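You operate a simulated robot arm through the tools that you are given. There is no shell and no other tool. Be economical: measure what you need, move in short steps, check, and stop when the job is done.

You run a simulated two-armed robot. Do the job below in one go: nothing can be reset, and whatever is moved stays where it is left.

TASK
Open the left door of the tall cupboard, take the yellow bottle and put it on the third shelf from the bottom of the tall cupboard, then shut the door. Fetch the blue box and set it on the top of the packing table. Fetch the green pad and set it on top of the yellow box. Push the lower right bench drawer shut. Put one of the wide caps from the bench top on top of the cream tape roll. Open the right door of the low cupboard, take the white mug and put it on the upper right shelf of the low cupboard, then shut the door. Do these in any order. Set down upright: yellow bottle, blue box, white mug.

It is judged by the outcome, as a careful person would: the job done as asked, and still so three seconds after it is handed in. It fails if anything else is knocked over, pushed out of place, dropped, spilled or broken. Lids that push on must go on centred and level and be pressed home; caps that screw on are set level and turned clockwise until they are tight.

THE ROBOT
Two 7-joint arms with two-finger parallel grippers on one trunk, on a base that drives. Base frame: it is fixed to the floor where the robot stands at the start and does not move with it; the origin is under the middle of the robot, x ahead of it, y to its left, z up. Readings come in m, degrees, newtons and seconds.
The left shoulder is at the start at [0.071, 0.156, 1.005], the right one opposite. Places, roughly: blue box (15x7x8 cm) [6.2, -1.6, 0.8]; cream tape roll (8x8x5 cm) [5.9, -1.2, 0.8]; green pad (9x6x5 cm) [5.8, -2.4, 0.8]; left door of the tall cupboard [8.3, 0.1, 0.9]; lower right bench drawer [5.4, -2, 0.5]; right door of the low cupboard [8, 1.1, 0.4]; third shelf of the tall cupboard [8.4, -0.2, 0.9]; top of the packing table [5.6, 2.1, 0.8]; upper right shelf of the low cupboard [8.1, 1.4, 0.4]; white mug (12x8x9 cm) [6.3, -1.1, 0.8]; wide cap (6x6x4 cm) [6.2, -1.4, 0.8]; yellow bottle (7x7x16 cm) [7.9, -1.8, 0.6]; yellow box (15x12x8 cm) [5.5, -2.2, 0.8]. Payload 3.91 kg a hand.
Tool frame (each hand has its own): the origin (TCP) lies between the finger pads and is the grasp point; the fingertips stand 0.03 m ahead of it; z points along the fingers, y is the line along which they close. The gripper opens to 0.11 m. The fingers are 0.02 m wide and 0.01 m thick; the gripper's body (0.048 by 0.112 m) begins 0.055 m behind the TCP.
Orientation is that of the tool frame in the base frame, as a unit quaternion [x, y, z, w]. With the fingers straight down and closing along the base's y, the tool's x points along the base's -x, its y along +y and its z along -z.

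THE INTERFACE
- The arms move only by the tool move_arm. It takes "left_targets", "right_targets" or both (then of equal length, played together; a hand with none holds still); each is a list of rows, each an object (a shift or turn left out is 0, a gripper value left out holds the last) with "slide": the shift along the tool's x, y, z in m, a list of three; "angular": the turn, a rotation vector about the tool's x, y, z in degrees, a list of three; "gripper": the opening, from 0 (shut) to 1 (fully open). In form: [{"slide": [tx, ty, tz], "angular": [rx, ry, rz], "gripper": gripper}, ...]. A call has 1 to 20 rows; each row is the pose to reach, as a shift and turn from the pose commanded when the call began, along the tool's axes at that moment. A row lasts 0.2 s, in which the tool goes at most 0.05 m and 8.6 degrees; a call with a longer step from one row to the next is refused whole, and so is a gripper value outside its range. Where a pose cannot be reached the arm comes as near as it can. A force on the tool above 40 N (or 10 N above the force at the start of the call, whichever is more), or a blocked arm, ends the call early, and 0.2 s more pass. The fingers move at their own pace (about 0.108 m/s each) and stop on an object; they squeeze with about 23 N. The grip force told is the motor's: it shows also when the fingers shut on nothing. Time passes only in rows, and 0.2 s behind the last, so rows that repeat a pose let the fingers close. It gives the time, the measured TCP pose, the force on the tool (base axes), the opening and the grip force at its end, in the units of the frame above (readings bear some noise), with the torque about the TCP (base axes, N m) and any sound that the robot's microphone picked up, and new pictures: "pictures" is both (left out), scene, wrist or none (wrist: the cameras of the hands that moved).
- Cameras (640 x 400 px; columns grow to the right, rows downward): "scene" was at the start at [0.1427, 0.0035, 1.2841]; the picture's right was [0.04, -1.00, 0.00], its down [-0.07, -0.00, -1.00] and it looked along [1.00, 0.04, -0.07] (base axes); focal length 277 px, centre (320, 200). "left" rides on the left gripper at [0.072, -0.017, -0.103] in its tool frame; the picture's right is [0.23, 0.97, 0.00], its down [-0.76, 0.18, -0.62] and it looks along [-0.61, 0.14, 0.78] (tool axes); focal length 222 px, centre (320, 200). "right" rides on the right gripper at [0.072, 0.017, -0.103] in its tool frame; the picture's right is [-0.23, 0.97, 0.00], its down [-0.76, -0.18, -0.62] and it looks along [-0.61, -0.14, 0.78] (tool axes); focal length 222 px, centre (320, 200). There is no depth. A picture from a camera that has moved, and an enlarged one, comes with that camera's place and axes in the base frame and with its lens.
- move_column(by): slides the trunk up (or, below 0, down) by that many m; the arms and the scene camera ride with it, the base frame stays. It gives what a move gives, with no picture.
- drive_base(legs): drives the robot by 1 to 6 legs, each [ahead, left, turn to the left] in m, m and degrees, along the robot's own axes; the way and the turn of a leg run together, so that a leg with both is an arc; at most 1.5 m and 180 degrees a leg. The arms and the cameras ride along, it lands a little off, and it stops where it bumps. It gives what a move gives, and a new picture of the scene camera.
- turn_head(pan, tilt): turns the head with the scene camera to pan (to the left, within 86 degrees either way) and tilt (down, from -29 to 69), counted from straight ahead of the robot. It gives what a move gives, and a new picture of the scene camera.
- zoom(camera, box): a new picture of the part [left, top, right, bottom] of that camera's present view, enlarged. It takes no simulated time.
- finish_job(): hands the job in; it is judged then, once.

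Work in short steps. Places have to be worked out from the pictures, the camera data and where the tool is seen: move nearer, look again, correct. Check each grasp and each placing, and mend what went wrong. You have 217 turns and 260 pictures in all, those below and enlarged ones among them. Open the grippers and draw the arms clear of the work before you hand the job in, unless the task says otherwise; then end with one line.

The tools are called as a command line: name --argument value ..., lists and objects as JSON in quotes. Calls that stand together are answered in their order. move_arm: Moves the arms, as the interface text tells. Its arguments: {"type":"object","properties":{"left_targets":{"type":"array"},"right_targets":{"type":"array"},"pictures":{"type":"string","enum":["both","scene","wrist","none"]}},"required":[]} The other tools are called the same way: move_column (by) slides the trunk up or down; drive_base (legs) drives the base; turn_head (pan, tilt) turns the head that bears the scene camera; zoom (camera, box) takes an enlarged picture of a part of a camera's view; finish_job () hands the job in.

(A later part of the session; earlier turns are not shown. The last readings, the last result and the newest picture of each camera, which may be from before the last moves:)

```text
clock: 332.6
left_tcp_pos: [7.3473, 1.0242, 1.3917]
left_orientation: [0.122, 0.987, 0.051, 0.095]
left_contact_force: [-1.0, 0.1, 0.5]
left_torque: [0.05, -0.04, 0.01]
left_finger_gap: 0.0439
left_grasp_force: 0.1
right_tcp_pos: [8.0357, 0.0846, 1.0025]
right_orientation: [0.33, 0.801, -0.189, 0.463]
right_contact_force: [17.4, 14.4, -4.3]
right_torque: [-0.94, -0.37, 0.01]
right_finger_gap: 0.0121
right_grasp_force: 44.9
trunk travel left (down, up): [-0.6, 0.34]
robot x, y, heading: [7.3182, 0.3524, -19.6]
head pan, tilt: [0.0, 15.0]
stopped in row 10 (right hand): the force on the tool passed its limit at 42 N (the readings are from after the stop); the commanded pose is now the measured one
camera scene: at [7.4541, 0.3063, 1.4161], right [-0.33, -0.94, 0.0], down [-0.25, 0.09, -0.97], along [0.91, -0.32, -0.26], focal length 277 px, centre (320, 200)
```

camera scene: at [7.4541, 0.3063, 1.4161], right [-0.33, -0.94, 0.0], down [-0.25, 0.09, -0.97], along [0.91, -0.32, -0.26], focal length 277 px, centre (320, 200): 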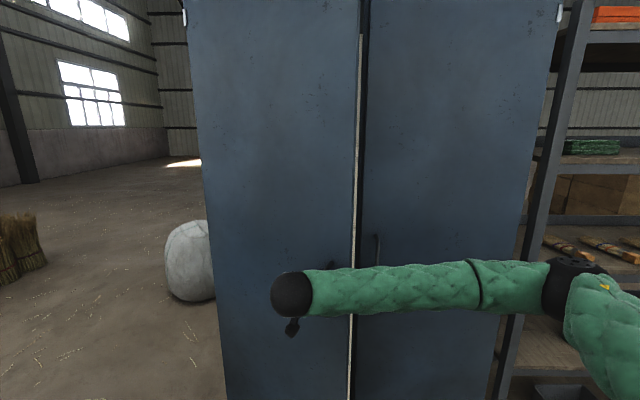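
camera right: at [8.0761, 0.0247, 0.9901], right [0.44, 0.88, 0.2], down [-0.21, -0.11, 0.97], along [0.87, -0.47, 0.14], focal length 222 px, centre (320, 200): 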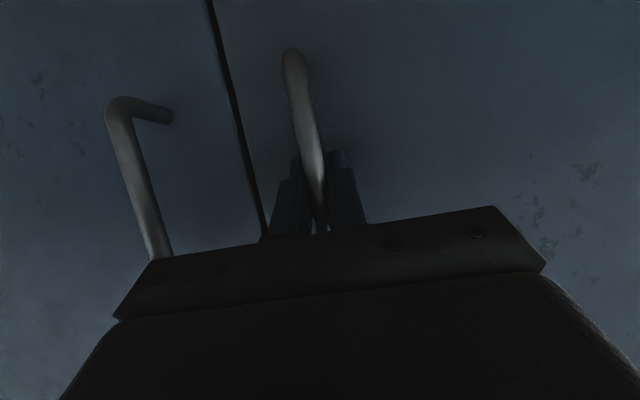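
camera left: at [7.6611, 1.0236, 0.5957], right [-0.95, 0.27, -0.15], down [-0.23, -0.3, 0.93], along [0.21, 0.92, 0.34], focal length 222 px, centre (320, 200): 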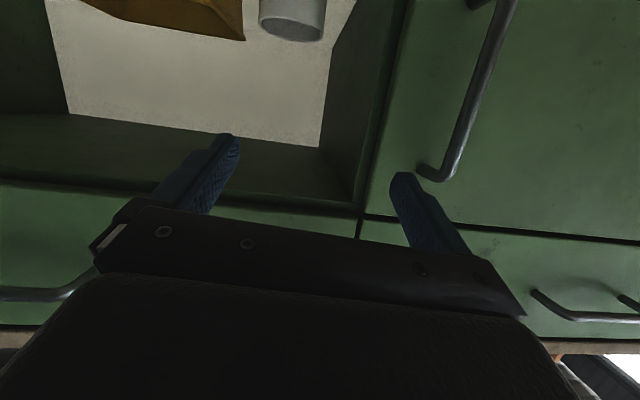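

The door is ~22° open (I'm looking along its edge). Continue pulling.

move_arm --right_targets '[{"slide": [0.0096, 0.0017, -0.0167], "angular": [2.17, 0, 1.24]}, {"slide": [0.0191, 0.0043, -0.0332], "angular": [4.34, 0, 2.5]}, {"slide": [0.0284, 0.0077, -0.0496], "angular": [6.5, 0, 3.7]}, {"slide": [0.0378, 0.0119, -0.0659], "angular": [8.7, 0, 5.0]}, {"slide": [0.047, 0.0169, -0.082], "angular": [10.85, 0, 6.2]}, {"slide": [0.0562, 0.0228, -0.098], "angular": [13.0, 0, 7.5]}, {"slide": [0.0651, 0.0294, -0.1136], "angular": [15.2, 0, 8.7]}, {"slide": [0.074, 0.0368, -0.1291], "angular": [17.4, 0, 9.9]}]' --pictures "scene"

```text
clock: 333.6
left_tcp_pos: [7.3459, 1.0236, 1.3907]
left_orientation: [0.121, 0.987, 0.05, 0.095]
left_contact_force: [-0.6, 0.3, 0.7]
left_torque: [0.0, -0.03, 0.01]
left_finger_gap: 0.0441
left_grasp_force: 0.1
right_tcp_pos: [7.993, 0.1458, 1.0019]
right_orientation: [0.398, 0.769, -0.227, 0.446]
right_contact_force: [21.2, 13.2, -7.7]
right_torque: [-1.02, -0.03, 0.03]
right_finger_gap: 0.012
right_grasp_force: 45.0
trunk travel left (down, up): [-0.6, 0.34]
robot x, y, heading: [7.3171, 0.3535, -19.5]
head pan, tilt: [0.0, 15.0]
stopped in row 5 (right hand): the force on the tool passed its limit at 43 N (the readings are from after the stop); the commanded pose is now the measured one
camera scene: at [7.455, 0.3074, 1.4157], right [-0.33, -0.94, 0.0], down [-0.25, 0.09, -0.97], along [0.91, -0.32, -0.26], focal length 277 px, centre (320, 200)
```

scene: 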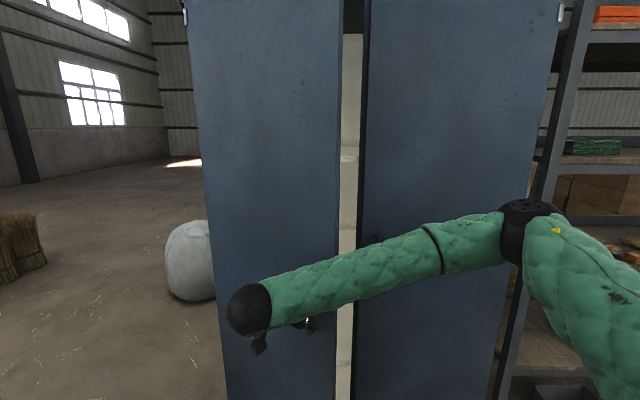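

~33° open. I release the handle and bring the hand round to the right of the door edge, re-facing forward.

move_arm --right_targets '[{"slide": [0, 0, 0], "gripper": 0.6}, {"slide": [0, 0, 0], "gripper": 0.6}, {"slide": [0, 0, -0.045], "gripper": 0.6}, {"slide": [0, 0, -0.09], "gripper": 0.6}, {"slide": [-0.01, -0.04, -0.075], "angular": [-5, 0, -2.9], "gripper": 0}, {"slide": [-0.025, -0.08, -0.055], "angular": [-10, 0, -5.7], "gripper": 0}, {"slide": [-0.04, -0.12, -0.03], "angular": [-16, 0, -9.2], "gripper": 0}, {"slide": [-0.055, -0.16, -0.005], "angular": [-22, 0, -12.6], "gripper": 0}, {"slide": [-0.07, -0.19, 0.02], "angular": [-27, 0, -15.5], "gripper": 0}, {"slide": [-0.0832, -0.222, 0.0456], "angular": [-29.5, 0, -16.9], "gripper": 0}, {"slide": [-0.0832, -0.222, 0.0456], "angular": [-29.5, 0, -16.9], "gripper": 0}]' --pictures "both"

```text
clock: 336.0
left_tcp_pos: [7.3478, 1.0238, 1.3902]
left_orientation: [0.123, 0.987, 0.049, 0.095]
left_contact_force: [-0.5, -0.3, 0.4]
left_torque: [-0.02, 0.04, -0.02]
left_finger_gap: 0.044
left_grasp_force: 0.1
right_tcp_pos: [7.8556, -0.0483, 1.0505]
right_orientation: [0.156, 0.85, -0.088, 0.495]
right_contact_force: [0.3, 0.3, -0.6]
right_torque: [0.0, 0.04, 0.01]
right_finger_gap: 0.0
right_grasp_force: 23.1
trunk travel left (down, up): [-0.6, 0.34]
robot x, y, heading: [7.3162, 0.3547, -19.3]
head pan, tilt: [0.0, 15.0]
camera scene: at [7.4541, 0.308, 1.4163], right [-0.33, -0.94, 0.0], down [-0.25, 0.08, -0.97], along [0.91, -0.32, -0.26], focal length 277 px, centre (320, 200)
camera right: at [7.7443, 0.0096, 1.0389], right [0.45, 0.87, 0.2], down [-0.22, -0.11, 0.97], along [0.87, -0.48, 0.14], focal length 222 px, centre (320, 200)
```

scene: 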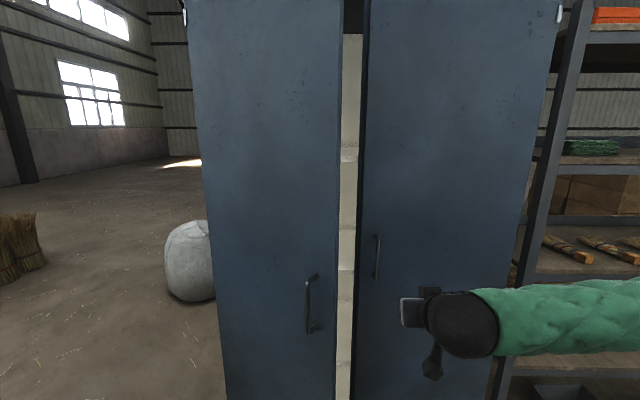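
right: 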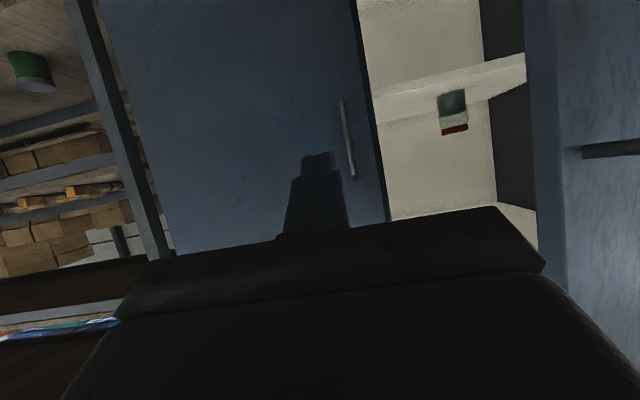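

Now move the closed hand forward behind the door edge and sweep left along the arc to open it wide.

move_arm --right_targets '[{"slide": [-0.0224, 0, 0.039]}, {"slide": [-0.0448, 0, 0.078]}, {"slide": [-0.0647, 0.02, 0.113]}, {"slide": [-0.0796, 0.05, 0.139]}, {"slide": [-0.0821, 0.095, 0.143]}, {"slide": [-0.0821, 0.14, 0.143]}, {"slide": [-0.0821, 0.185, 0.143]}, {"slide": [-0.0821, 0.23, 0.143]}, {"slide": [-0.081, 0.265, 0.141]}, {"slide": [-0.0796, 0.295, 0.139]}, {"slide": [-0.0697, 0.32, 0.1215]}, {"slide": [-0.0572, 0.345, 0.0998]}, {"slide": [-0.0448, 0.365, 0.078]}, {"slide": [-0.0348, 0.395, 0.061]}, {"slide": [-0.0249, 0.42, 0.0434]}, {"slide": [-0.0174, 0.455, 0.0304]}, {"slide": [-0.0124, 0.49, 0.0217]}, {"slide": [-0.01, 0.53, 0.0174]}, {"slide": [-0.009, 0.565, 0.0156]}]' --pictures "scene"

```text
clock: 338.4
left_tcp_pos: [7.6992, 0.9468, 1.3818]
left_orientation: [0.297, 0.949, 0.025, 0.1]
left_contact_force: [1.1, 2.5, -0.6]
left_torque: [-0.23, 0.17, -0.05]
left_finger_gap: 0.044
left_grasp_force: 0.0
right_tcp_pos: [8.1132, -0.1088, 1.0629]
right_orientation: [0.309, 0.804, -0.182, 0.475]
right_contact_force: [1.2, -2.0, 0.5]
right_torque: [0.06, 0.06, 0.03]
right_finger_gap: 0.0
right_grasp_force: 22.7
trunk travel left (down, up): [-0.6, 0.34]
robot x, y, heading: [7.4256, 0.3197, -39.8]
head pan, tilt: [0.0, 15.0]
stopped in row 11 (right hand): the force on the tool passed its limit at 86 N (the readings are from after the stop); the commanded pose is now the measured one
camera scene: at [7.5462, 0.2325, 1.416], right [-0.64, -0.77, 0.01], down [-0.21, 0.16, -0.97], along [0.74, -0.62, -0.26], focal length 277 px, centre (320, 200)
```

scene: 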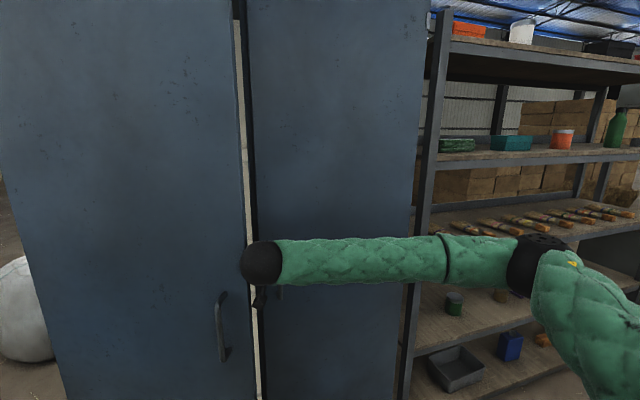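

The door is stiff and pushing sideways turned my base by 20°. I back the hand out, restore the heading, and look again.

move_arm --right_targets '[{"slide": [0, -0.01, -0.04]}, {"slide": [0, -0.02, -0.08]}, {"slide": [0, -0.03, -0.12]}, {"slide": [0, -0.03, -0.16]}, {"slide": [0, -0.03, -0.2]}]' --pictures "none"

drive_base --legs '[[-0.1, 0, 20]]'

```text
clock: 339.6
left_tcp_pos: [7.6463, 0.9354, 1.3885]
left_orientation: [0.272, 0.956, 0.033, 0.1]
left_contact_force: [-0.2, 1.0, -0.8]
left_torque: [-0.05, -0.07, -0.02]
left_finger_gap: 0.0441
left_grasp_force: 0.0
right_tcp_pos: [7.9583, -0.002, 1.1642]
right_orientation: [0.286, 0.811, -0.161, 0.484]
right_contact_force: [-0.1, 0.8, 0.0]
right_torque: [0.0, -0.05, 0.02]
right_finger_gap: 0.0
right_grasp_force: 23.1
trunk travel left (down, up): [-0.6, 0.34]
robot x, y, heading: [7.4133, 0.3031, -36.9]
head pan, tilt: [0.0, 15.0]
```

```text
clock: 340.5
left_tcp_pos: [7.5773, 0.9659, 1.3888]
left_orientation: [0.236, 0.966, 0.036, 0.101]
left_contact_force: [-1.2, 0.8, -0.3]
left_torque: [-0.05, -0.06, -0.03]
left_finger_gap: 0.0441
left_grasp_force: 0.2
right_tcp_pos: [7.9597, 0.052, 1.1646]
right_orientation: [0.254, 0.822, -0.146, 0.489]
right_contact_force: [0.1, -0.2, 0.8]
right_torque: [0.01, 0.0, -0.02]
right_finger_gap: 0.0001
right_grasp_force: 22.7
trunk travel left (down, up): [-0.6, 0.34]
robot x, y, heading: [7.4, 0.314, -32.8]
head pan, tilt: [0.0, 15.0]
stopped in leg 1: the force on the tool passed its limit at 133 N (the readings are from after the stop); the commanded pose is now the measured one
camera scene: at [7.514, 0.2396, 1.417], right [-0.54, -0.84, 0.0], down [-0.21, 0.14, -0.97], along [0.81, -0.52, -0.26], focal length 277 px, centre (320, 200)
```

scene: 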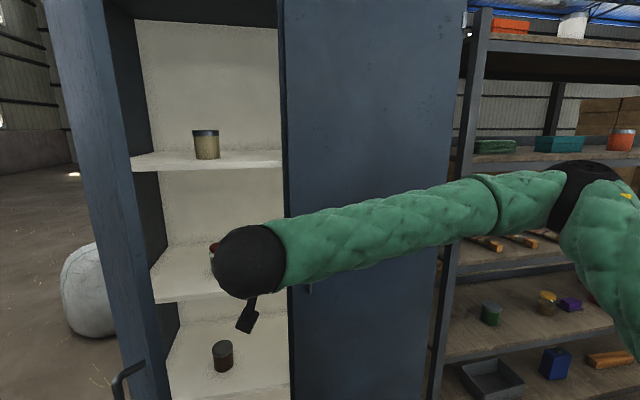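

That turn swung the door wide open. I withdraw the hand to the right and look at the door and shelves.

move_arm --right_targets '[{"slide": [0, -0.03, -0.03]}, {"slide": [0.01, -0.06, -0.06]}, {"slide": [0.02, -0.09, -0.09]}, {"slide": [0.03, -0.12, -0.12]}, {"slide": [0.04, -0.15, -0.15]}, {"slide": [0.05, -0.18, -0.17]}]' --pictures "none"

turn_head --pan 10 --tilt 25

```text
clock: 341.9
left_tcp_pos: [7.5799, 0.9617, 1.3907]
left_orientation: [0.236, 0.966, 0.038, 0.099]
left_contact_force: [-0.2, -0.2, 0.6]
left_torque: [-0.01, 0.03, 0.01]
left_finger_gap: 0.0438
left_grasp_force: 0.0
right_tcp_pos: [7.8163, 0.008, 1.238]
right_orientation: [0.255, 0.823, -0.146, 0.486]
right_contact_force: [-0.2, 0.1, 0.0]
right_torque: [-0.04, 0.02, 0.01]
right_finger_gap: 0.0001
right_grasp_force: 22.9
right hand out of reach, approached as far as the arm can: row 4, 5, 6
trunk travel left (down, up): [-0.6, 0.34]
robot x, y, heading: [7.3978, 0.3132, -32.7]
head pan, tilt: [0.0, 15.0]
```

```text
clock: 342.7
left_tcp_pos: [7.5832, 0.9626, 1.3899]
left_orientation: [0.236, 0.966, 0.038, 0.098]
left_contact_force: [-0.1, -0.4, 1.2]
left_torque: [0.01, 0.03, 0.0]
left_finger_gap: 0.0442
left_grasp_force: 0.0
right_tcp_pos: [7.8168, 0.0091, 1.2384]
right_orientation: [0.255, 0.823, -0.146, 0.486]
right_contact_force: [0.2, -0.3, -0.4]
right_torque: [0.01, 0.01, -0.01]
right_finger_gap: 0.0
right_grasp_force: 23.1
trunk travel left (down, up): [-0.6, 0.34]
robot x, y, heading: [7.3977, 0.3159, -32.7]
head pan, tilt: [10.0, 25.0]
camera scene: at [7.5251, 0.252, 1.4001], right [-0.38, -0.92, 0.0], down [-0.39, 0.16, -0.91], along [0.84, -0.35, -0.42], focal length 277 px, centre (320, 200)
```

scene: 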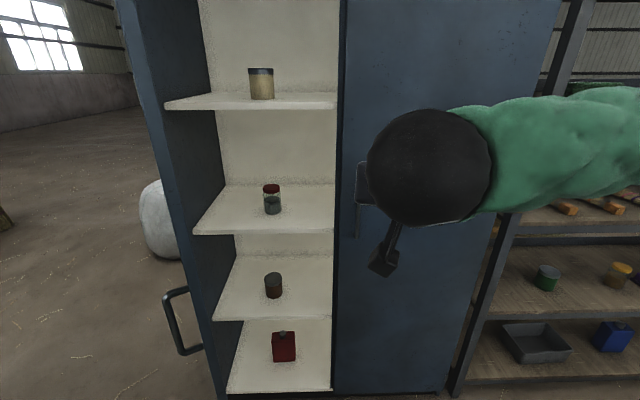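

Third shelf (with red-lid jar) has its surface at z≈0.915; a good free spot is right of the jar. Door stays open. Now I drive to the rack for the yellow bottle.

drive_base --legs '[[0, 0, 12.7], [0.1, -0.8, 0], [0.15, -0.75, 0]]'

turn_head --pan -10 --tilt 35

```text
clock: 351.5
left_tcp_pos: [7.1483, -0.5507, 1.3903]
left_orientation: [0.13, 0.986, 0.048, 0.094]
left_contact_force: [-1.0, 0.1, 0.0]
left_torque: [0.01, -0.02, 0.01]
left_finger_gap: 0.0442
left_grasp_force: 0.1
right_tcp_pos: [7.5818, -1.4319, 1.2374]
right_orientation: [0.164, 0.845, -0.092, 0.5]
right_contact_force: [0.8, 0.2, -1.3]
right_torque: [-0.03, 0.01, -0.04]
right_finger_gap: 0.0
right_grasp_force: 23.1
trunk travel left (down, up): [-0.6, 0.34]
robot x, y, heading: [7.1084, -1.2234, -20.2]
head pan, tilt: [10.0, 25.0]
camera scene: at [7.2446, -1.2572, 1.4001], right [-0.18, -0.98, 0.0], down [-0.42, 0.08, -0.91], along [0.89, -0.16, -0.42], focal length 277 px, centre (320, 200)
```

scene: 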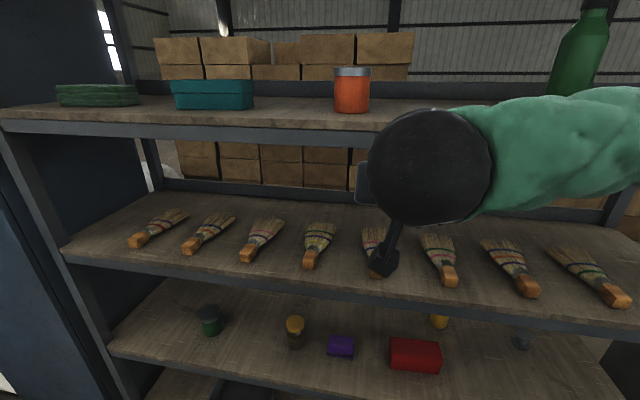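

```text
clock: 352.3
left_tcp_pos: [7.1483, -0.5502, 1.3884]
left_orientation: [0.131, 0.986, 0.048, 0.094]
left_contact_force: [0.5, -0.5, -0.5]
left_torque: [0.0, 0.02, -0.02]
left_finger_gap: 0.0439
left_grasp_force: 0.0
right_tcp_pos: [7.5809, -1.4307, 1.2371]
right_orientation: [0.165, 0.846, -0.094, 0.499]
right_contact_force: [0.7, -0.6, 0.3]
right_torque: [0.0, -0.01, 0.0]
right_finger_gap: 0.0001
right_grasp_force: 23.6
trunk travel left (down, up): [-0.6, 0.34]
robot x, y, heading: [7.1055, -1.2232, -20.3]
head pan, tilt: [-10.0, 35.0]
camera scene: at [7.2302, -1.2845, 1.3844], right [-0.5, -0.86, 0.0], down [-0.5, 0.29, -0.82], along [0.71, -0.41, -0.57], focal length 277 px, centre (320, 200)
```

scene: 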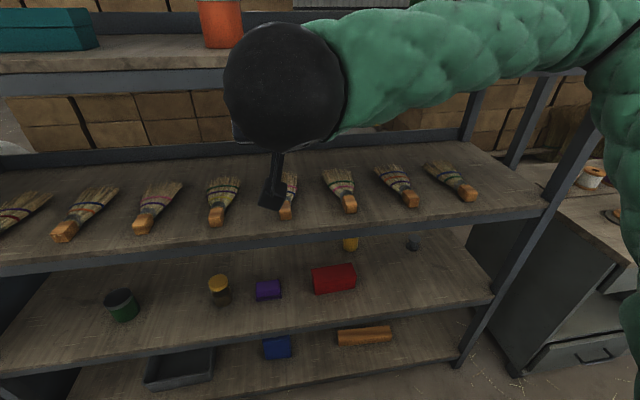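

The bottle stands behind a red box on the shelf below the brushes. I pull the hand back a little, lower the trunk and look in horizontally.

move_arm --right_targets '[{"slide": [0.02, -0.03, -0.035]}, {"slide": [0.035, -0.06, -0.06]}, {"slide": [0.05, -0.09, -0.087]}]' --pictures "none"

move_column --by -0.4

turn_head --pan -10 --tilt 20

```text
refused: row 1 steps farther than a row can; nothing moved
```

```text
clock: 356.1
left_tcp_pos: [7.1485, -0.5514, 0.9896]
left_orientation: [0.131, 0.986, 0.048, 0.094]
left_contact_force: [0.8, 0.5, 0.5]
left_torque: [-0.04, -0.01, -0.04]
left_finger_gap: 0.0441
left_grasp_force: 0.1
right_tcp_pos: [7.5828, -1.4317, 0.8369]
right_orientation: [0.166, 0.846, -0.094, 0.499]
right_contact_force: [0.6, -0.4, -0.4]
right_torque: [-0.01, -0.01, 0.01]
right_finger_gap: 0.0
right_grasp_force: 22.8
trunk travel left (down, up): [-0.2, 0.74]
robot x, y, heading: [7.1056, -1.2229, -20.3]
head pan, tilt: [-10.0, 35.0]
```

```text
clock: 356.9
left_tcp_pos: [7.1485, -0.5509, 0.9904]
left_orientation: [0.131, 0.986, 0.048, 0.094]
left_contact_force: [-0.6, -0.4, -1.0]
left_torque: [0.0, 0.0, 0.0]
left_finger_gap: 0.0441
left_grasp_force: 0.0
right_tcp_pos: [7.5812, -1.4317, 0.8381]
right_orientation: [0.165, 0.846, -0.093, 0.499]
right_contact_force: [0.5, -0.5, 0.1]
right_torque: [0.01, 0.03, -0.01]
right_finger_gap: 0.0
right_grasp_force: 23.3
trunk travel left (down, up): [-0.2, 0.74]
robot x, y, heading: [7.1059, -1.2233, -20.4]
head pan, tilt: [-10.0, 20.0]
camera scene: at [7.2343, -1.2874, 1.0081], right [-0.5, -0.86, 0.0], down [-0.3, 0.17, -0.94], along [0.81, -0.47, -0.34], focal length 277 px, centre (320, 200)
```

scene: 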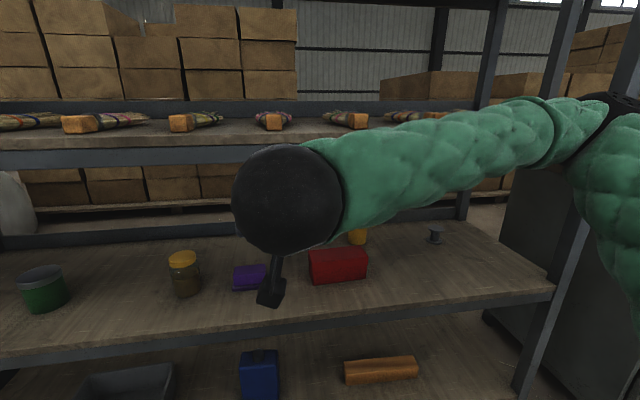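

Shelf at ≈0.5, next shelf's underside ≈0.87; bottle ≈(7.935,-1.855), red box ahead-left of it. I'll approach from the right (tool heading 0°, tilt 68°). First move the hand to a start point outside the rack.

move_arm --right_targets '[{"slide": [0.0045, -0.0427, 0.0005], "angular": [-1.8, -0.8, -1.0], "gripper": 1}, {"slide": [0.009, -0.0853, 0.001], "angular": [-3.6, -1.6, -2.1]}, {"slide": [0.0136, -0.128, 0.0014], "angular": [-5.5, -2.4, -3.1]}, {"slide": [0.0182, -0.1706, 0.002], "angular": [-7.3, -3.2, -4.2]}, {"slide": [0.0227, -0.2133, 0.0024], "angular": [-9.1, -4, -5.2]}, {"slide": [0.0272, -0.256, 0.003], "angular": [-10.9, -4.8, -6.2]}, {"slide": [0.0318, -0.2986, 0.0034], "angular": [-12.7, -5.6, -7.3]}, {"slide": [0.0363, -0.3412, 0.004], "angular": [-14.6, -6.4, -8.3]}, {"slide": [0.0409, -0.3839, 0.0043], "angular": [-16.4, -7.2, -9.4]}, {"slide": [0.0454, -0.4265, 0.0048], "angular": [-18.2, -8, -10.4]}, {"slide": [0.0454, -0.4265, 0.0048], "angular": [-18.2, -8, -10.4]}]' --pictures "both"

```text
clock: 359.3
left_tcp_pos: [7.1483, -0.5508, 0.9906]
left_orientation: [0.132, 0.986, 0.047, 0.093]
left_contact_force: [0.1, 0.2, -0.3]
left_torque: [0.02, -0.02, 0.0]
left_finger_gap: 0.044
left_grasp_force: 0.0
right_tcp_pos: [7.4096, -1.8319, 0.7953]
right_orientation: [0.001, 0.824, -0.015, 0.566]
right_contact_force: [-0.8, 1.2, 0.3]
right_torque: [0.0, -0.04, 0.01]
right_finger_gap: 0.1101
right_grasp_force: 0.2
right hand out of reach, approached as far as the arm can: row 1, 2, 3, 4, 5, 6, 7, 8, 9, 10, 11
trunk travel left (down, up): [-0.2, 0.74]
robot x, y, heading: [7.106, -1.2239, -20.3]
head pan, tilt: [-10.0, 20.0]
camera scene: at [7.234, -1.2875, 1.0082], right [-0.5, -0.86, 0.0], down [-0.3, 0.17, -0.94], along [0.81, -0.47, -0.34], focal length 277 px, centre (320, 200)
camera right: at [7.2876, -1.8141, 0.7645], right [0.1, 0.98, 0.19], down [-0.31, -0.15, 0.94], along [0.95, -0.15, 0.29], focal length 222 px, centre (320, 200)
```

scene: 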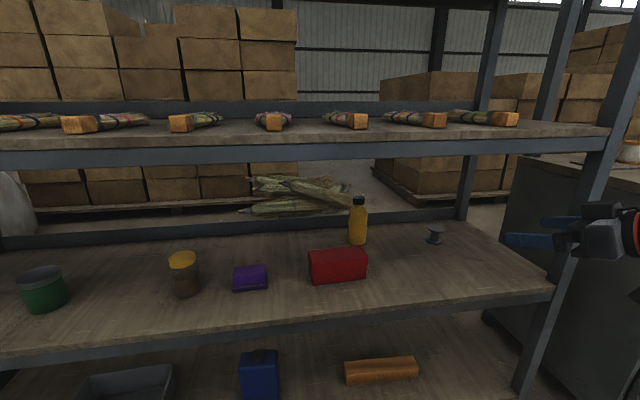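
right: 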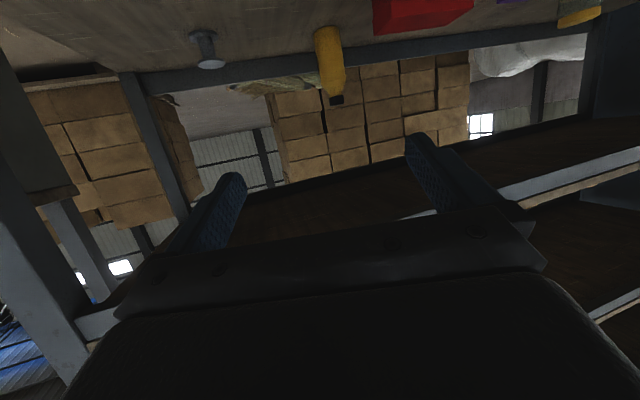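

Bottle fixed at axis (7.898,-1.825), z 0.546–0.708. I drive 0.1 m closer for reach, then re-measure.

drive_base --legs '[[0.1, 0, 0]]'

zoom --camera "right" --box '[160, 0, 480, 200]'

```text
clock: 360.5
left_tcp_pos: [7.2422, -0.586, 0.9906]
left_orientation: [0.13, 0.986, 0.048, 0.093]
left_contact_force: [-0.5, -0.4, -0.2]
left_torque: [0.03, 0.0, 0.01]
left_finger_gap: 0.0442
left_grasp_force: 0.0
right_tcp_pos: [7.5062, -1.8647, 0.7952]
right_orientation: [0.0, 0.825, -0.014, 0.565]
right_contact_force: [-1.0, 0.5, -0.3]
right_torque: [0.02, 0.01, 0.0]
right_finger_gap: 0.1099
right_grasp_force: 0.1
trunk travel left (down, up): [-0.2, 0.74]
robot x, y, heading: [7.1984, -1.2568, -20.1]
head pan, tilt: [-10.0, 20.0]
camera scene: at [7.3295, -1.3226, 1.0081], right [-0.5, -0.86, 0.0], down [-0.3, 0.17, -0.94], along [0.81, -0.47, -0.34], focal length 277 px, centre (320, 200)
```

scene: 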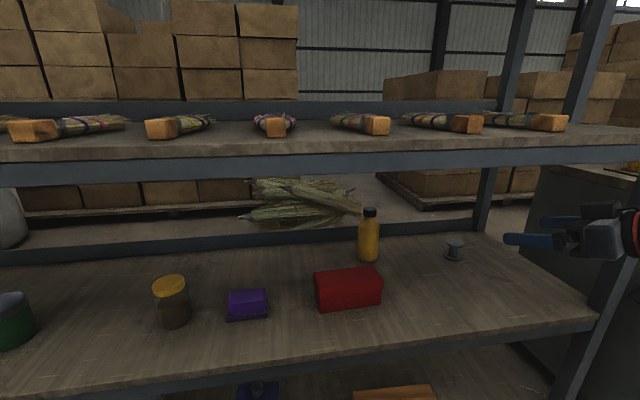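

```text
2.00 times, centred on (320, 100) of right
camera zoom: at [7.3839, -1.8489, 0.7643], right [0.1, 0.98, 0.19], down [-0.31, -0.15, 0.94], along [0.95, -0.15, 0.29], focal length 444 px, centre (320, 400)
```

zoom: 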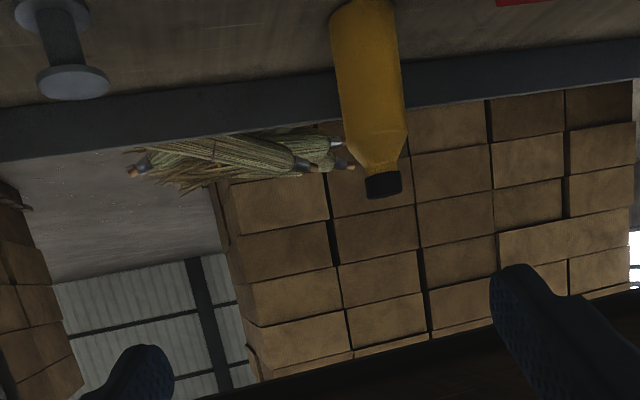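

Bottle at y≈-1.821. I align and go in 30 cm along the tool axis, then check.

move_arm --right_targets '[{"slide": [0.01, 0.03, 0.02], "gripper": 0.9}, {"slide": [0.021, 0.054, 0.05]}, {"slide": [0.021, 0.054, 0.095]}, {"slide": [0.021, 0.054, 0.14]}, {"slide": [0.021, 0.054, 0.185]}, {"slide": [0.021, 0.054, 0.23]}, {"slide": [0.021, 0.054, 0.275]}, {"slide": [0.021, 0.054, 0.3]}, {"slide": [0.021, 0.054, 0.3]}]' --pictures "both"

```text
clock: 362.5
left_tcp_pos: [7.2413, -0.5865, 0.9894]
left_orientation: [0.13, 0.986, 0.048, 0.094]
left_contact_force: [0.0, 0.0, 0.0]
left_torque: [0.0, -0.01, -0.02]
left_finger_gap: 0.0439
left_grasp_force: 0.0
right_tcp_pos: [7.7785, -1.8189, 0.6665]
right_orientation: [0.0, 0.825, -0.013, 0.565]
right_contact_force: [-0.1, 0.6, -0.1]
right_torque: [-0.04, -0.01, 0.05]
right_finger_gap: 0.099
right_grasp_force: 0.1
right hand out of reach, approached as far as the arm can: row 1, 2, 3
trunk travel left (down, up): [-0.2, 0.74]
robot x, y, heading: [7.1983, -1.2594, -20.4]
head pan, tilt: [-10.0, 20.0]
camera scene: at [7.3292, -1.3223, 1.0082], right [-0.5, -0.86, 0.0], down [-0.3, 0.17, -0.94], along [0.81, -0.47, -0.34], focal length 277 px, centre (320, 200)
camera right: at [7.6568, -1.8016, 0.636], right [0.1, 0.98, 0.19], down [-0.31, -0.15, 0.94], along [0.95, -0.15, 0.29], focal length 222 px, centre (320, 200)
```

scene: 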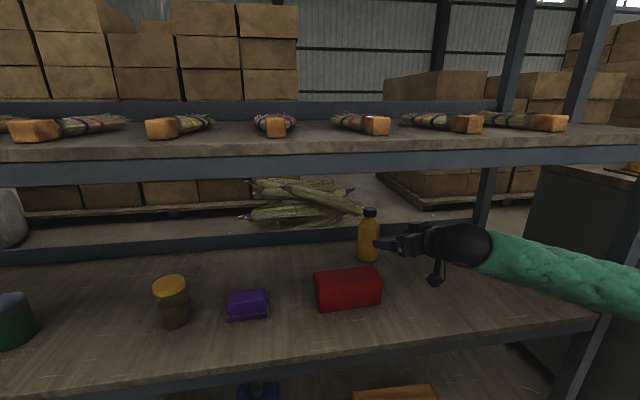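
right: 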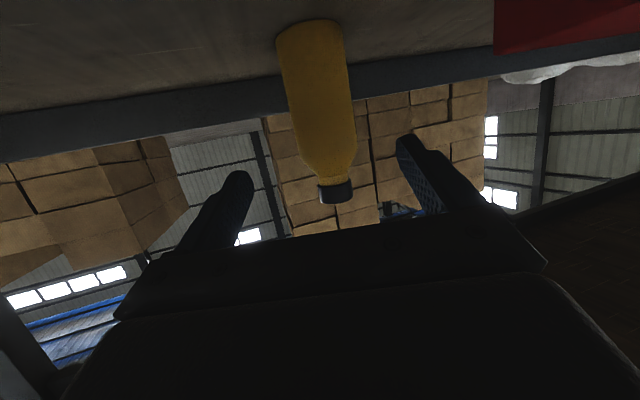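

Lined up. Advance 12.5 cm and grip the bottle.

move_arm --right_targets '[{"slide": [0, 0, 0.035]}, {"slide": [0, -0.001, 0.07]}, {"slide": [0, -0.002, 0.1]}, {"slide": [0, -0.002, 0.122]}, {"slide": [0, -0.002, 0.122], "gripper": 0.3}, {"slide": [0, -0.002, 0.122], "gripper": 0.3}, {"slide": [0, -0.002, 0.122], "gripper": 0.3}]' --pictures "both"

```text
clock: 364.1
left_tcp_pos: [7.2423, -0.5862, 0.9889]
left_orientation: [0.131, 0.986, 0.048, 0.094]
left_contact_force: [0.5, -0.2, 0.1]
left_torque: [0.0, 0.01, -0.03]
left_finger_gap: 0.0442
left_grasp_force: 0.0
right_tcp_pos: [7.8934, -1.8243, 0.6213]
right_orientation: [0.0, 0.825, -0.013, 0.565]
right_contact_force: [0.2, -0.7, 0.8]
right_torque: [0.03, 0.0, -0.02]
right_finger_gap: 0.0615
right_grasp_force: 23.5
trunk travel left (down, up): [-0.2, 0.74]
robot x, y, heading: [7.1994, -1.2562, -20.1]
head pan, tilt: [-10.0, 20.0]
camera scene: at [7.3293, -1.3225, 1.0082], right [-0.5, -0.86, 0.0], down [-0.3, 0.17, -0.94], along [0.81, -0.47, -0.34], focal length 277 px, centre (320, 200)
camera right: at [7.7704, -1.8072, 0.592], right [0.1, 0.98, 0.19], down [-0.31, -0.15, 0.94], along [0.95, -0.15, 0.29], focal length 222 px, centre (320, 200)
```

scene: 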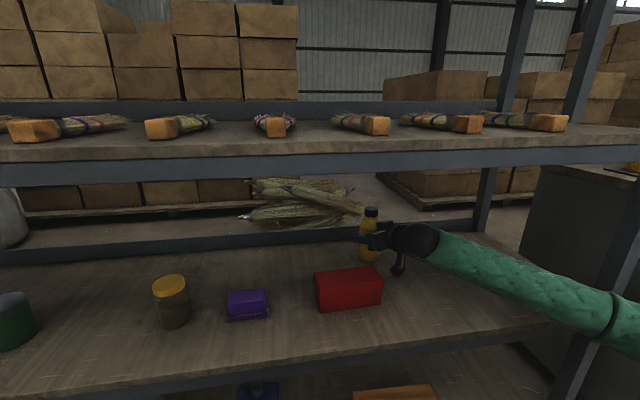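
right: 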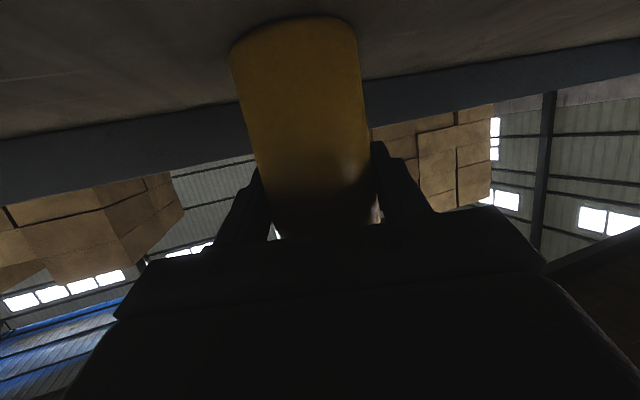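

Gripped (6.15 cm). Lift 4 cm and withdraw straight out of the rack.

move_arm --right_targets '[{"slide": [-0.0187, -0.0005, -0.0072]}, {"slide": [-0.0373, -0.0009, -0.0144]}, {"slide": [-0.0211, -0.0016, -0.0564]}, {"slide": [-0.0048, -0.0023, -0.0983]}, {"slide": [0.0115, -0.003, -0.1403]}, {"slide": [0.0277, -0.0037, -0.1822]}, {"slide": [0.044, -0.0044, -0.2242]}, {"slide": [0.0602, -0.0051, -0.2661]}, {"slide": [0.0765, -0.0058, -0.3081]}, {"slide": [0.0928, -0.0065, -0.35]}, {"slide": [0.109, -0.0072, -0.392]}]' --pictures "scene"

```text
clock: 366.5
left_tcp_pos: [7.2403, -0.5861, 0.989]
left_orientation: [0.13, 0.986, 0.048, 0.094]
left_contact_force: [0.6, 0.3, -0.2]
left_torque: [-0.02, -0.03, -0.02]
left_finger_gap: 0.0437
left_grasp_force: 0.0
right_tcp_pos: [7.5101, -1.8781, 0.6567]
right_orientation: [-0.001, 0.825, -0.012, 0.566]
right_contact_force: [0.4, 0.5, -4.2]
right_torque: [0.01, 0.0, -0.01]
right_finger_gap: 0.0611
right_grasp_force: 22.4
right hand out of reach, approached as far as the arm can: row 9, 10, 11
trunk travel left (down, up): [-0.2, 0.74]
robot x, y, heading: [7.2053, -1.2563, -20.2]
head pan, tilt: [-10.0, 20.0]
camera scene: at [7.329, -1.3221, 1.0082], right [-0.5, -0.86, 0.0], down [-0.3, 0.17, -0.94], along [0.81, -0.47, -0.34], focal length 277 px, centre (320, 200)
```

scene: 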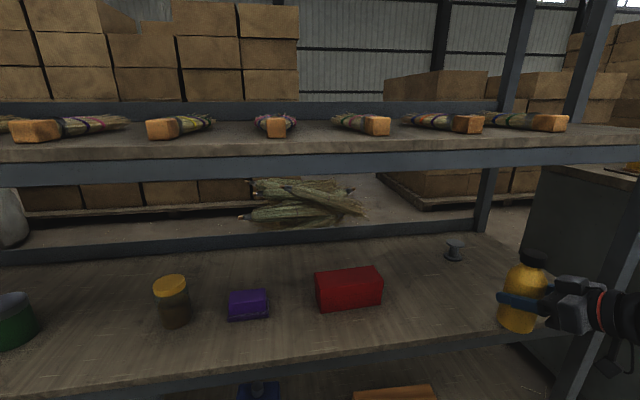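

Bottle is out. Back off, raise the trunk, and drive left to the tall cupboard.

drive_base --legs '[[-0.15, 0, 0]]'

move_column --by 0.4

drive_base --legs '[[0, 1.3, 0], [-0.15, 0.3, 0]]'

turn_head --pan 0 --tilt 25

```text
clock: 367.8
left_tcp_pos: [7.1004, -0.5344, 0.9894]
left_orientation: [0.13, 0.986, 0.048, 0.094]
left_contact_force: [0.0, 0.5, 0.4]
left_torque: [0.01, -0.04, -0.02]
left_finger_gap: 0.0438
left_grasp_force: 0.0
right_tcp_pos: [7.3697, -1.827, 0.657]
right_orientation: [0.0, 0.824, -0.013, 0.566]
right_contact_force: [-0.5, 0.7, -4.0]
right_torque: [0.0, 0.0, -0.02]
right_finger_gap: 0.0612
right_grasp_force: 23.2
trunk travel left (down, up): [-0.2, 0.74]
robot x, y, heading: [7.0594, -1.2068, -20.5]
head pan, tilt: [-10.0, 20.0]
camera scene: at [7.1876, -1.2704, 1.0083], right [-0.5, -0.86, 0.0], down [-0.3, 0.17, -0.94], along [0.81, -0.47, -0.34], focal length 277 px, centre (320, 200)
```

scene: 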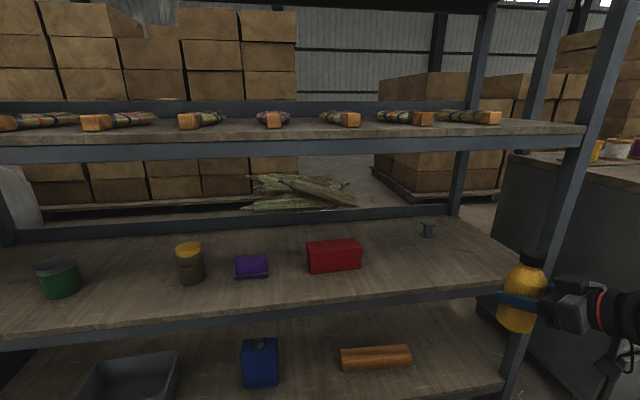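

```text
clock: 371.7
left_tcp_pos: [7.1002, -0.5346, 1.3904]
left_orientation: [0.131, 0.986, 0.047, 0.093]
left_contact_force: [1.2, -0.3, -0.9]
left_torque: [-0.02, 0.02, -0.03]
left_finger_gap: 0.0441
left_grasp_force: 0.1
right_tcp_pos: [7.3693, -1.8274, 1.0566]
right_orientation: [0.0, 0.825, -0.013, 0.564]
right_contact_force: [-0.1, -0.1, -4.3]
right_torque: [0.0, 0.03, -0.01]
right_finger_gap: 0.061
right_grasp_force: 22.4
trunk travel left (down, up): [-0.6, 0.34]
robot x, y, heading: [7.0622, -1.2038, -20.4]
head pan, tilt: [-10.0, 20.0]
```

```text
clock: 380.0
left_tcp_pos: [7.5291, 1.0155, 1.3896]
left_orientation: [0.137, 0.985, 0.048, 0.093]
left_contact_force: [-0.5, 0.2, -0.1]
left_torque: [-0.03, 0.01, -0.03]
left_finger_gap: 0.0437
left_grasp_force: 0.1
right_tcp_pos: [7.7836, -0.2825, 1.0574]
right_orientation: [0.004, 0.825, -0.017, 0.565]
right_contact_force: [0.6, 0.7, -3.6]
right_torque: [-0.03, 0.01, 0.04]
right_finger_gap: 0.0614
right_grasp_force: 22.5
trunk travel left (down, up): [-0.6, 0.34]
robot x, y, heading: [7.4814, 0.3431, -20.8]
head pan, tilt: [-10.0, 20.0]
camera scene: at [7.609, 0.2777, 1.4082], right [-0.51, -0.86, 0.0], down [-0.29, 0.18, -0.94], along [0.81, -0.48, -0.34], focal length 277 px, centre (320, 200)
```

scene: 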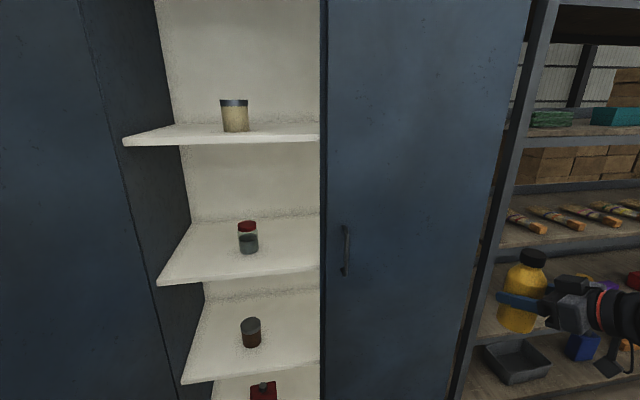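

```text
clock: 380.7
left_tcp_pos: [7.5296, 1.0138, 1.3899]
left_orientation: [0.136, 0.985, 0.047, 0.094]
left_contact_force: [0.4, -0.7, 0.5]
left_torque: [0.01, 0.0, 0.01]
left_finger_gap: 0.044
left_grasp_force: 0.0
right_tcp_pos: [7.7835, -0.2818, 1.0558]
right_orientation: [0.004, 0.825, -0.016, 0.565]
right_contact_force: [0.7, -0.1, -4.4]
right_torque: [-0.01, 0.02, 0.04]
right_finger_gap: 0.0611
right_grasp_force: 23.8
trunk travel left (down, up): [-0.6, 0.34]
robot x, y, heading: [7.4846, 0.3411, -20.6]
head pan, tilt: [0.0, 25.0]
camera scene: at [7.6154, 0.2921, 1.4001], right [-0.36, -0.93, 0.0], down [-0.39, 0.15, -0.91], along [0.85, -0.32, -0.42], focal length 277 px, centre (320, 200)
```

scene: 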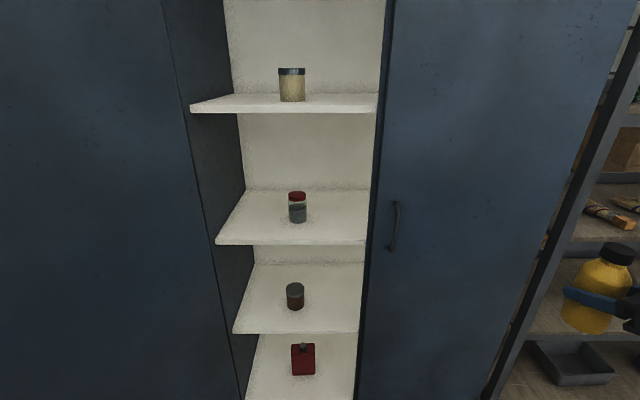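

Target: L≈2.82 right of the jar, depth ~8 cm on the third shelf. I bring the bottle in front of the opening, turning it to face straight in.

move_arm --right_targets '[{"slide": [-0.0082, 0.0325, 0.0231], "angular": [1.6, 0, 0.6]}, {"slide": [-0.0163, 0.0651, 0.0462], "angular": [3.1, 0, 1.2]}, {"slide": [-0.0245, 0.0976, 0.0693], "angular": [4.7, 0.1, 1.8]}, {"slide": [-0.0326, 0.1302, 0.0924], "angular": [6.3, 0.1, 2.4]}, {"slide": [-0.0408, 0.1627, 0.1155], "angular": [7.8, 0.2, 3.0]}, {"slide": [-0.0489, 0.1953, 0.1385], "angular": [9.4, 0.2, 3.7]}, {"slide": [-0.0571, 0.2278, 0.1616], "angular": [10.9, 0.3, 4.3]}, {"slide": [-0.0652, 0.2604, 0.1847], "angular": [12.5, 0.3, 4.9]}, {"slide": [-0.0734, 0.2929, 0.2078], "angular": [14.1, 0.3, 5.5]}, {"slide": [-0.0815, 0.3255, 0.2309], "angular": [15.6, 0.4, 6.1]}, {"slide": [-0.0897, 0.358, 0.254], "angular": [17.2, 0.4, 6.7]}, {"slide": [-0.0897, 0.358, 0.254], "angular": [17.2, 0.4, 6.7]}]' --pictures "both"

```text
clock: 383.3
left_tcp_pos: [7.529, 1.0117, 1.3915]
left_orientation: [0.136, 0.985, 0.048, 0.094]
left_contact_force: [-0.8, -0.8, 0.5]
left_torque: [0.04, 0.01, 0.01]
left_finger_gap: 0.0441
left_grasp_force: 0.1
right_tcp_pos: [8.0622, 0.0671, 1.0413]
right_orientation: [0.138, 0.813, -0.107, 0.556]
right_contact_force: [0.5, 0.4, -4.4]
right_torque: [0.02, 0.03, 0.03]
right_finger_gap: 0.0612
right_grasp_force: 23.5
right hand out of reach, approached as far as the arm can: row 1, 2, 3, 4, 5, 6, 7, 8, 9
trunk travel left (down, up): [-0.6, 0.34]
robot x, y, heading: [7.4802, 0.3431, -20.9]
head pan, tilt: [0.0, 25.0]
camera scene: at [7.6143, 0.2889, 1.4], right [-0.36, -0.93, 0.0], down [-0.39, 0.15, -0.91], along [0.85, -0.32, -0.42], focal length 277 px, centre (320, 200)
camera right: at [7.9527, 0.123, 1.0102], right [0.41, 0.89, 0.19], down [-0.34, -0.04, 0.94], along [0.84, -0.45, 0.29], focal length 222 px, centre (320, 200)
```

scene: 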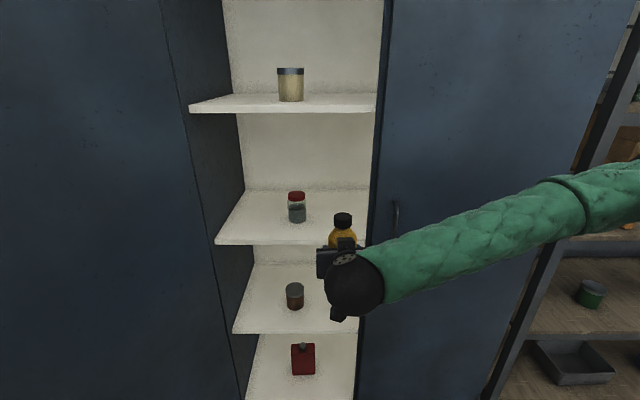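
right: 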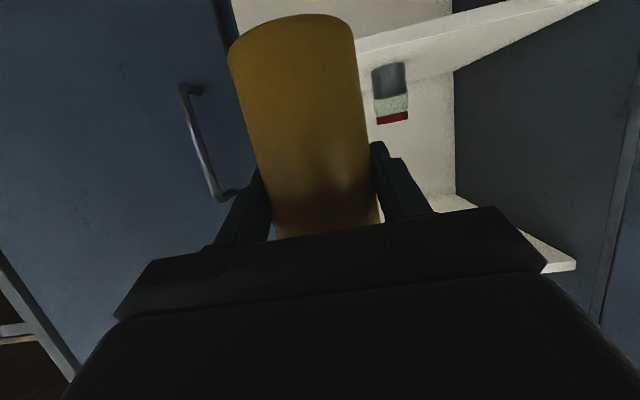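

Aligned with 6 cm to the right door's edge and clear of the jar. Insert 30 cm horizontally, staying 5 cm above the shelf.

move_arm --right_targets '[{"slide": [-0.0154, 0.0001, 0.04]}, {"slide": [-0.0309, 0.0001, 0.08]}, {"slide": [-0.0463, 0.0002, 0.12]}, {"slide": [-0.0617, 0.0003, 0.16]}, {"slide": [-0.0772, 0.0004, 0.2]}, {"slide": [-0.0926, 0.0004, 0.24]}, {"slide": [-0.108, 0.0005, 0.2802]}, {"slide": [-0.108, 0.0005, 0.2802]}]' --pictures "both"

```text
clock: 385.1
left_tcp_pos: [7.5312, 1.015, 1.3907]
left_orientation: [0.136, 0.985, 0.048, 0.094]
left_contact_force: [-0.5, 0.9, 0.2]
left_torque: [-0.01, -0.01, 0.0]
left_finger_gap: 0.044
left_grasp_force: 0.0
right_tcp_pos: [8.3464, -0.0318, 1.0419]
right_orientation: [0.137, 0.813, -0.106, 0.555]
right_contact_force: [-1.0, 0.2, -3.5]
right_torque: [0.02, 0.0, -0.01]
right_finger_gap: 0.0613
right_grasp_force: 22.7
trunk travel left (down, up): [-0.6, 0.34]
robot x, y, heading: [7.4786, 0.3446, -20.9]
head pan, tilt: [0.0, 25.0]
camera scene: at [7.6151, 0.2923, 1.4001], right [-0.36, -0.93, 0.0], down [-0.4, 0.15, -0.91], along [0.85, -0.32, -0.42], focal length 277 px, centre (320, 200)
camera right: at [8.2358, 0.0245, 1.0113], right [0.41, 0.89, 0.19], down [-0.34, -0.04, 0.94], along [0.85, -0.45, 0.29], focal length 222 px, centre (320, 200)
```

scene: 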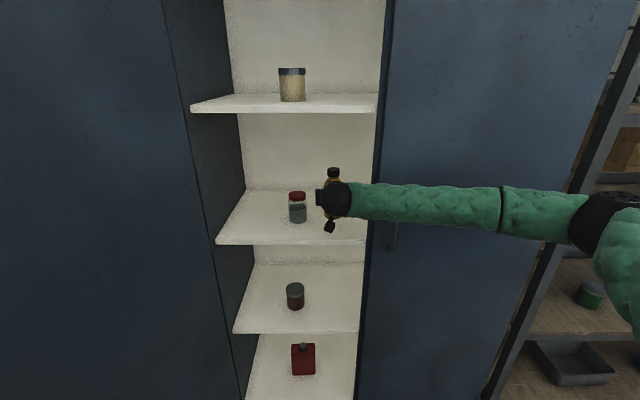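
right: 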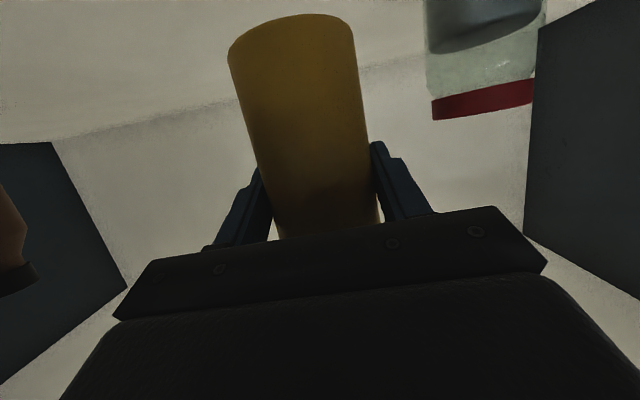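

Clear of the jar. Lower 4.2 cm, then creep to contact.

move_arm --right_targets '[{"slide": [0.0187, 0.0004, 0.0072]}, {"slide": [0.0327, 0.0007, 0.0126]}, {"slide": [0.0392, 0.0009, 0.0151]}, {"slide": [0.042, 0.0009, 0.0162]}, {"slide": [0.0448, 0.001, 0.0173]}, {"slide": [0.0476, 0.001, 0.0184]}, {"slide": [0.0476, 0.001, 0.0184]}]' --pictures "none"

```text
clock: 386.7
left_tcp_pos: [7.5283, 1.0149, 1.3904]
left_orientation: [0.136, 0.985, 0.047, 0.094]
left_contact_force: [-0.1, 0.1, 0.3]
left_torque: [0.01, 0.04, 0.01]
left_finger_gap: 0.0439
left_grasp_force: 0.0
right_tcp_pos: [8.3454, -0.0316, 0.9931]
right_orientation: [0.138, 0.813, -0.107, 0.556]
right_contact_force: [2.9, -5.8, 18.1]
right_torque: [0.36, -0.16, -0.01]
right_finger_gap: 0.061
right_grasp_force: 22.5
trunk travel left (down, up): [-0.6, 0.34]
robot x, y, heading: [7.4815, 0.3442, -21.1]
head pan, tilt: [0.0, 25.0]
```

Contact (18 N) at z 0.993. Release and withdraw straight back.

move_arm --right_targets '[{"slide": [-0.001, 0, 0], "gripper": 0.85}, {"slide": [-0.001, 0, 0], "gripper": 0.85}, {"slide": [-0.001, 0, 0], "gripper": 0.85}, {"slide": [0.009, 0, -0.03]}, {"slide": [0.024, 0, -0.07]}, {"slide": [0.039, 0, -0.11]}, {"slide": [0.055, 0, -0.15]}, {"slide": [0.07, 0, -0.19]}, {"slide": [0.086, 0, -0.23]}, {"slide": [0.1, 0, -0.27]}, {"slide": [0.115, 0, -0.31]}]' --pictures "both"

```text
clock: 389.1
left_tcp_pos: [7.5308, 1.016, 1.3897]
left_orientation: [0.136, 0.985, 0.049, 0.094]
left_contact_force: [0.5, 0.3, -0.1]
left_torque: [0.0, -0.01, 0.0]
left_finger_gap: 0.0437
left_grasp_force: 0.1
right_tcp_pos: [8.0315, 0.0807, 0.9958]
right_orientation: [0.137, 0.813, -0.107, 0.555]
right_contact_force: [-0.6, -0.2, -0.5]
right_torque: [-0.01, 0.0, 0.05]
right_finger_gap: 0.0934
right_grasp_force: 0.1
trunk travel left (down, up): [-0.6, 0.34]
robot x, y, heading: [7.4825, 0.3429, -20.9]
head pan, tilt: [0.0, 25.0]
camera scene: at [7.6152, 0.2928, 1.4001], right [-0.36, -0.93, 0.0], down [-0.4, 0.15, -0.91], along [0.85, -0.32, -0.42], focal length 277 px, centre (320, 200)
camera right: at [7.9224, 0.1366, 0.964], right [0.41, 0.89, 0.19], down [-0.34, -0.04, 0.94], along [0.85, -0.45, 0.29], focal length 222 px, centre (320, 200)
```

scene: 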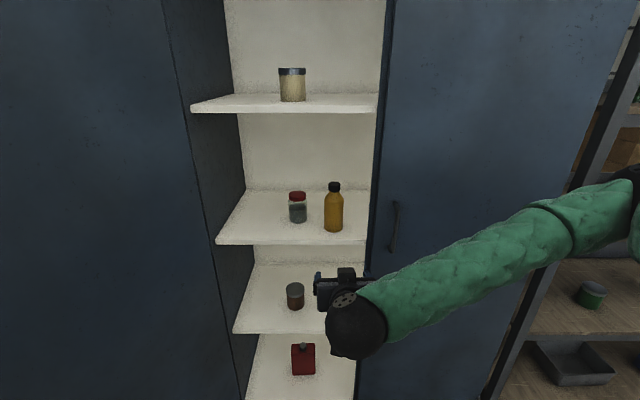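
right: 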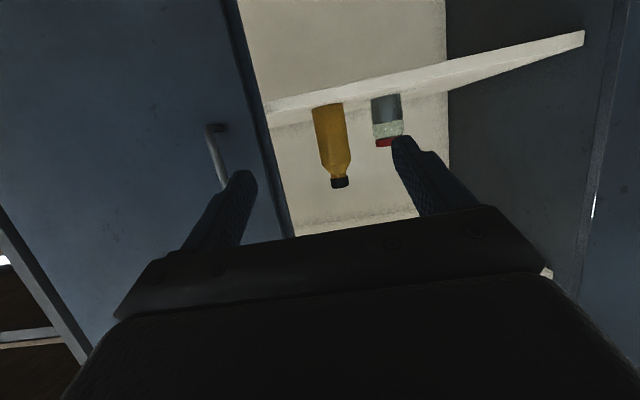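

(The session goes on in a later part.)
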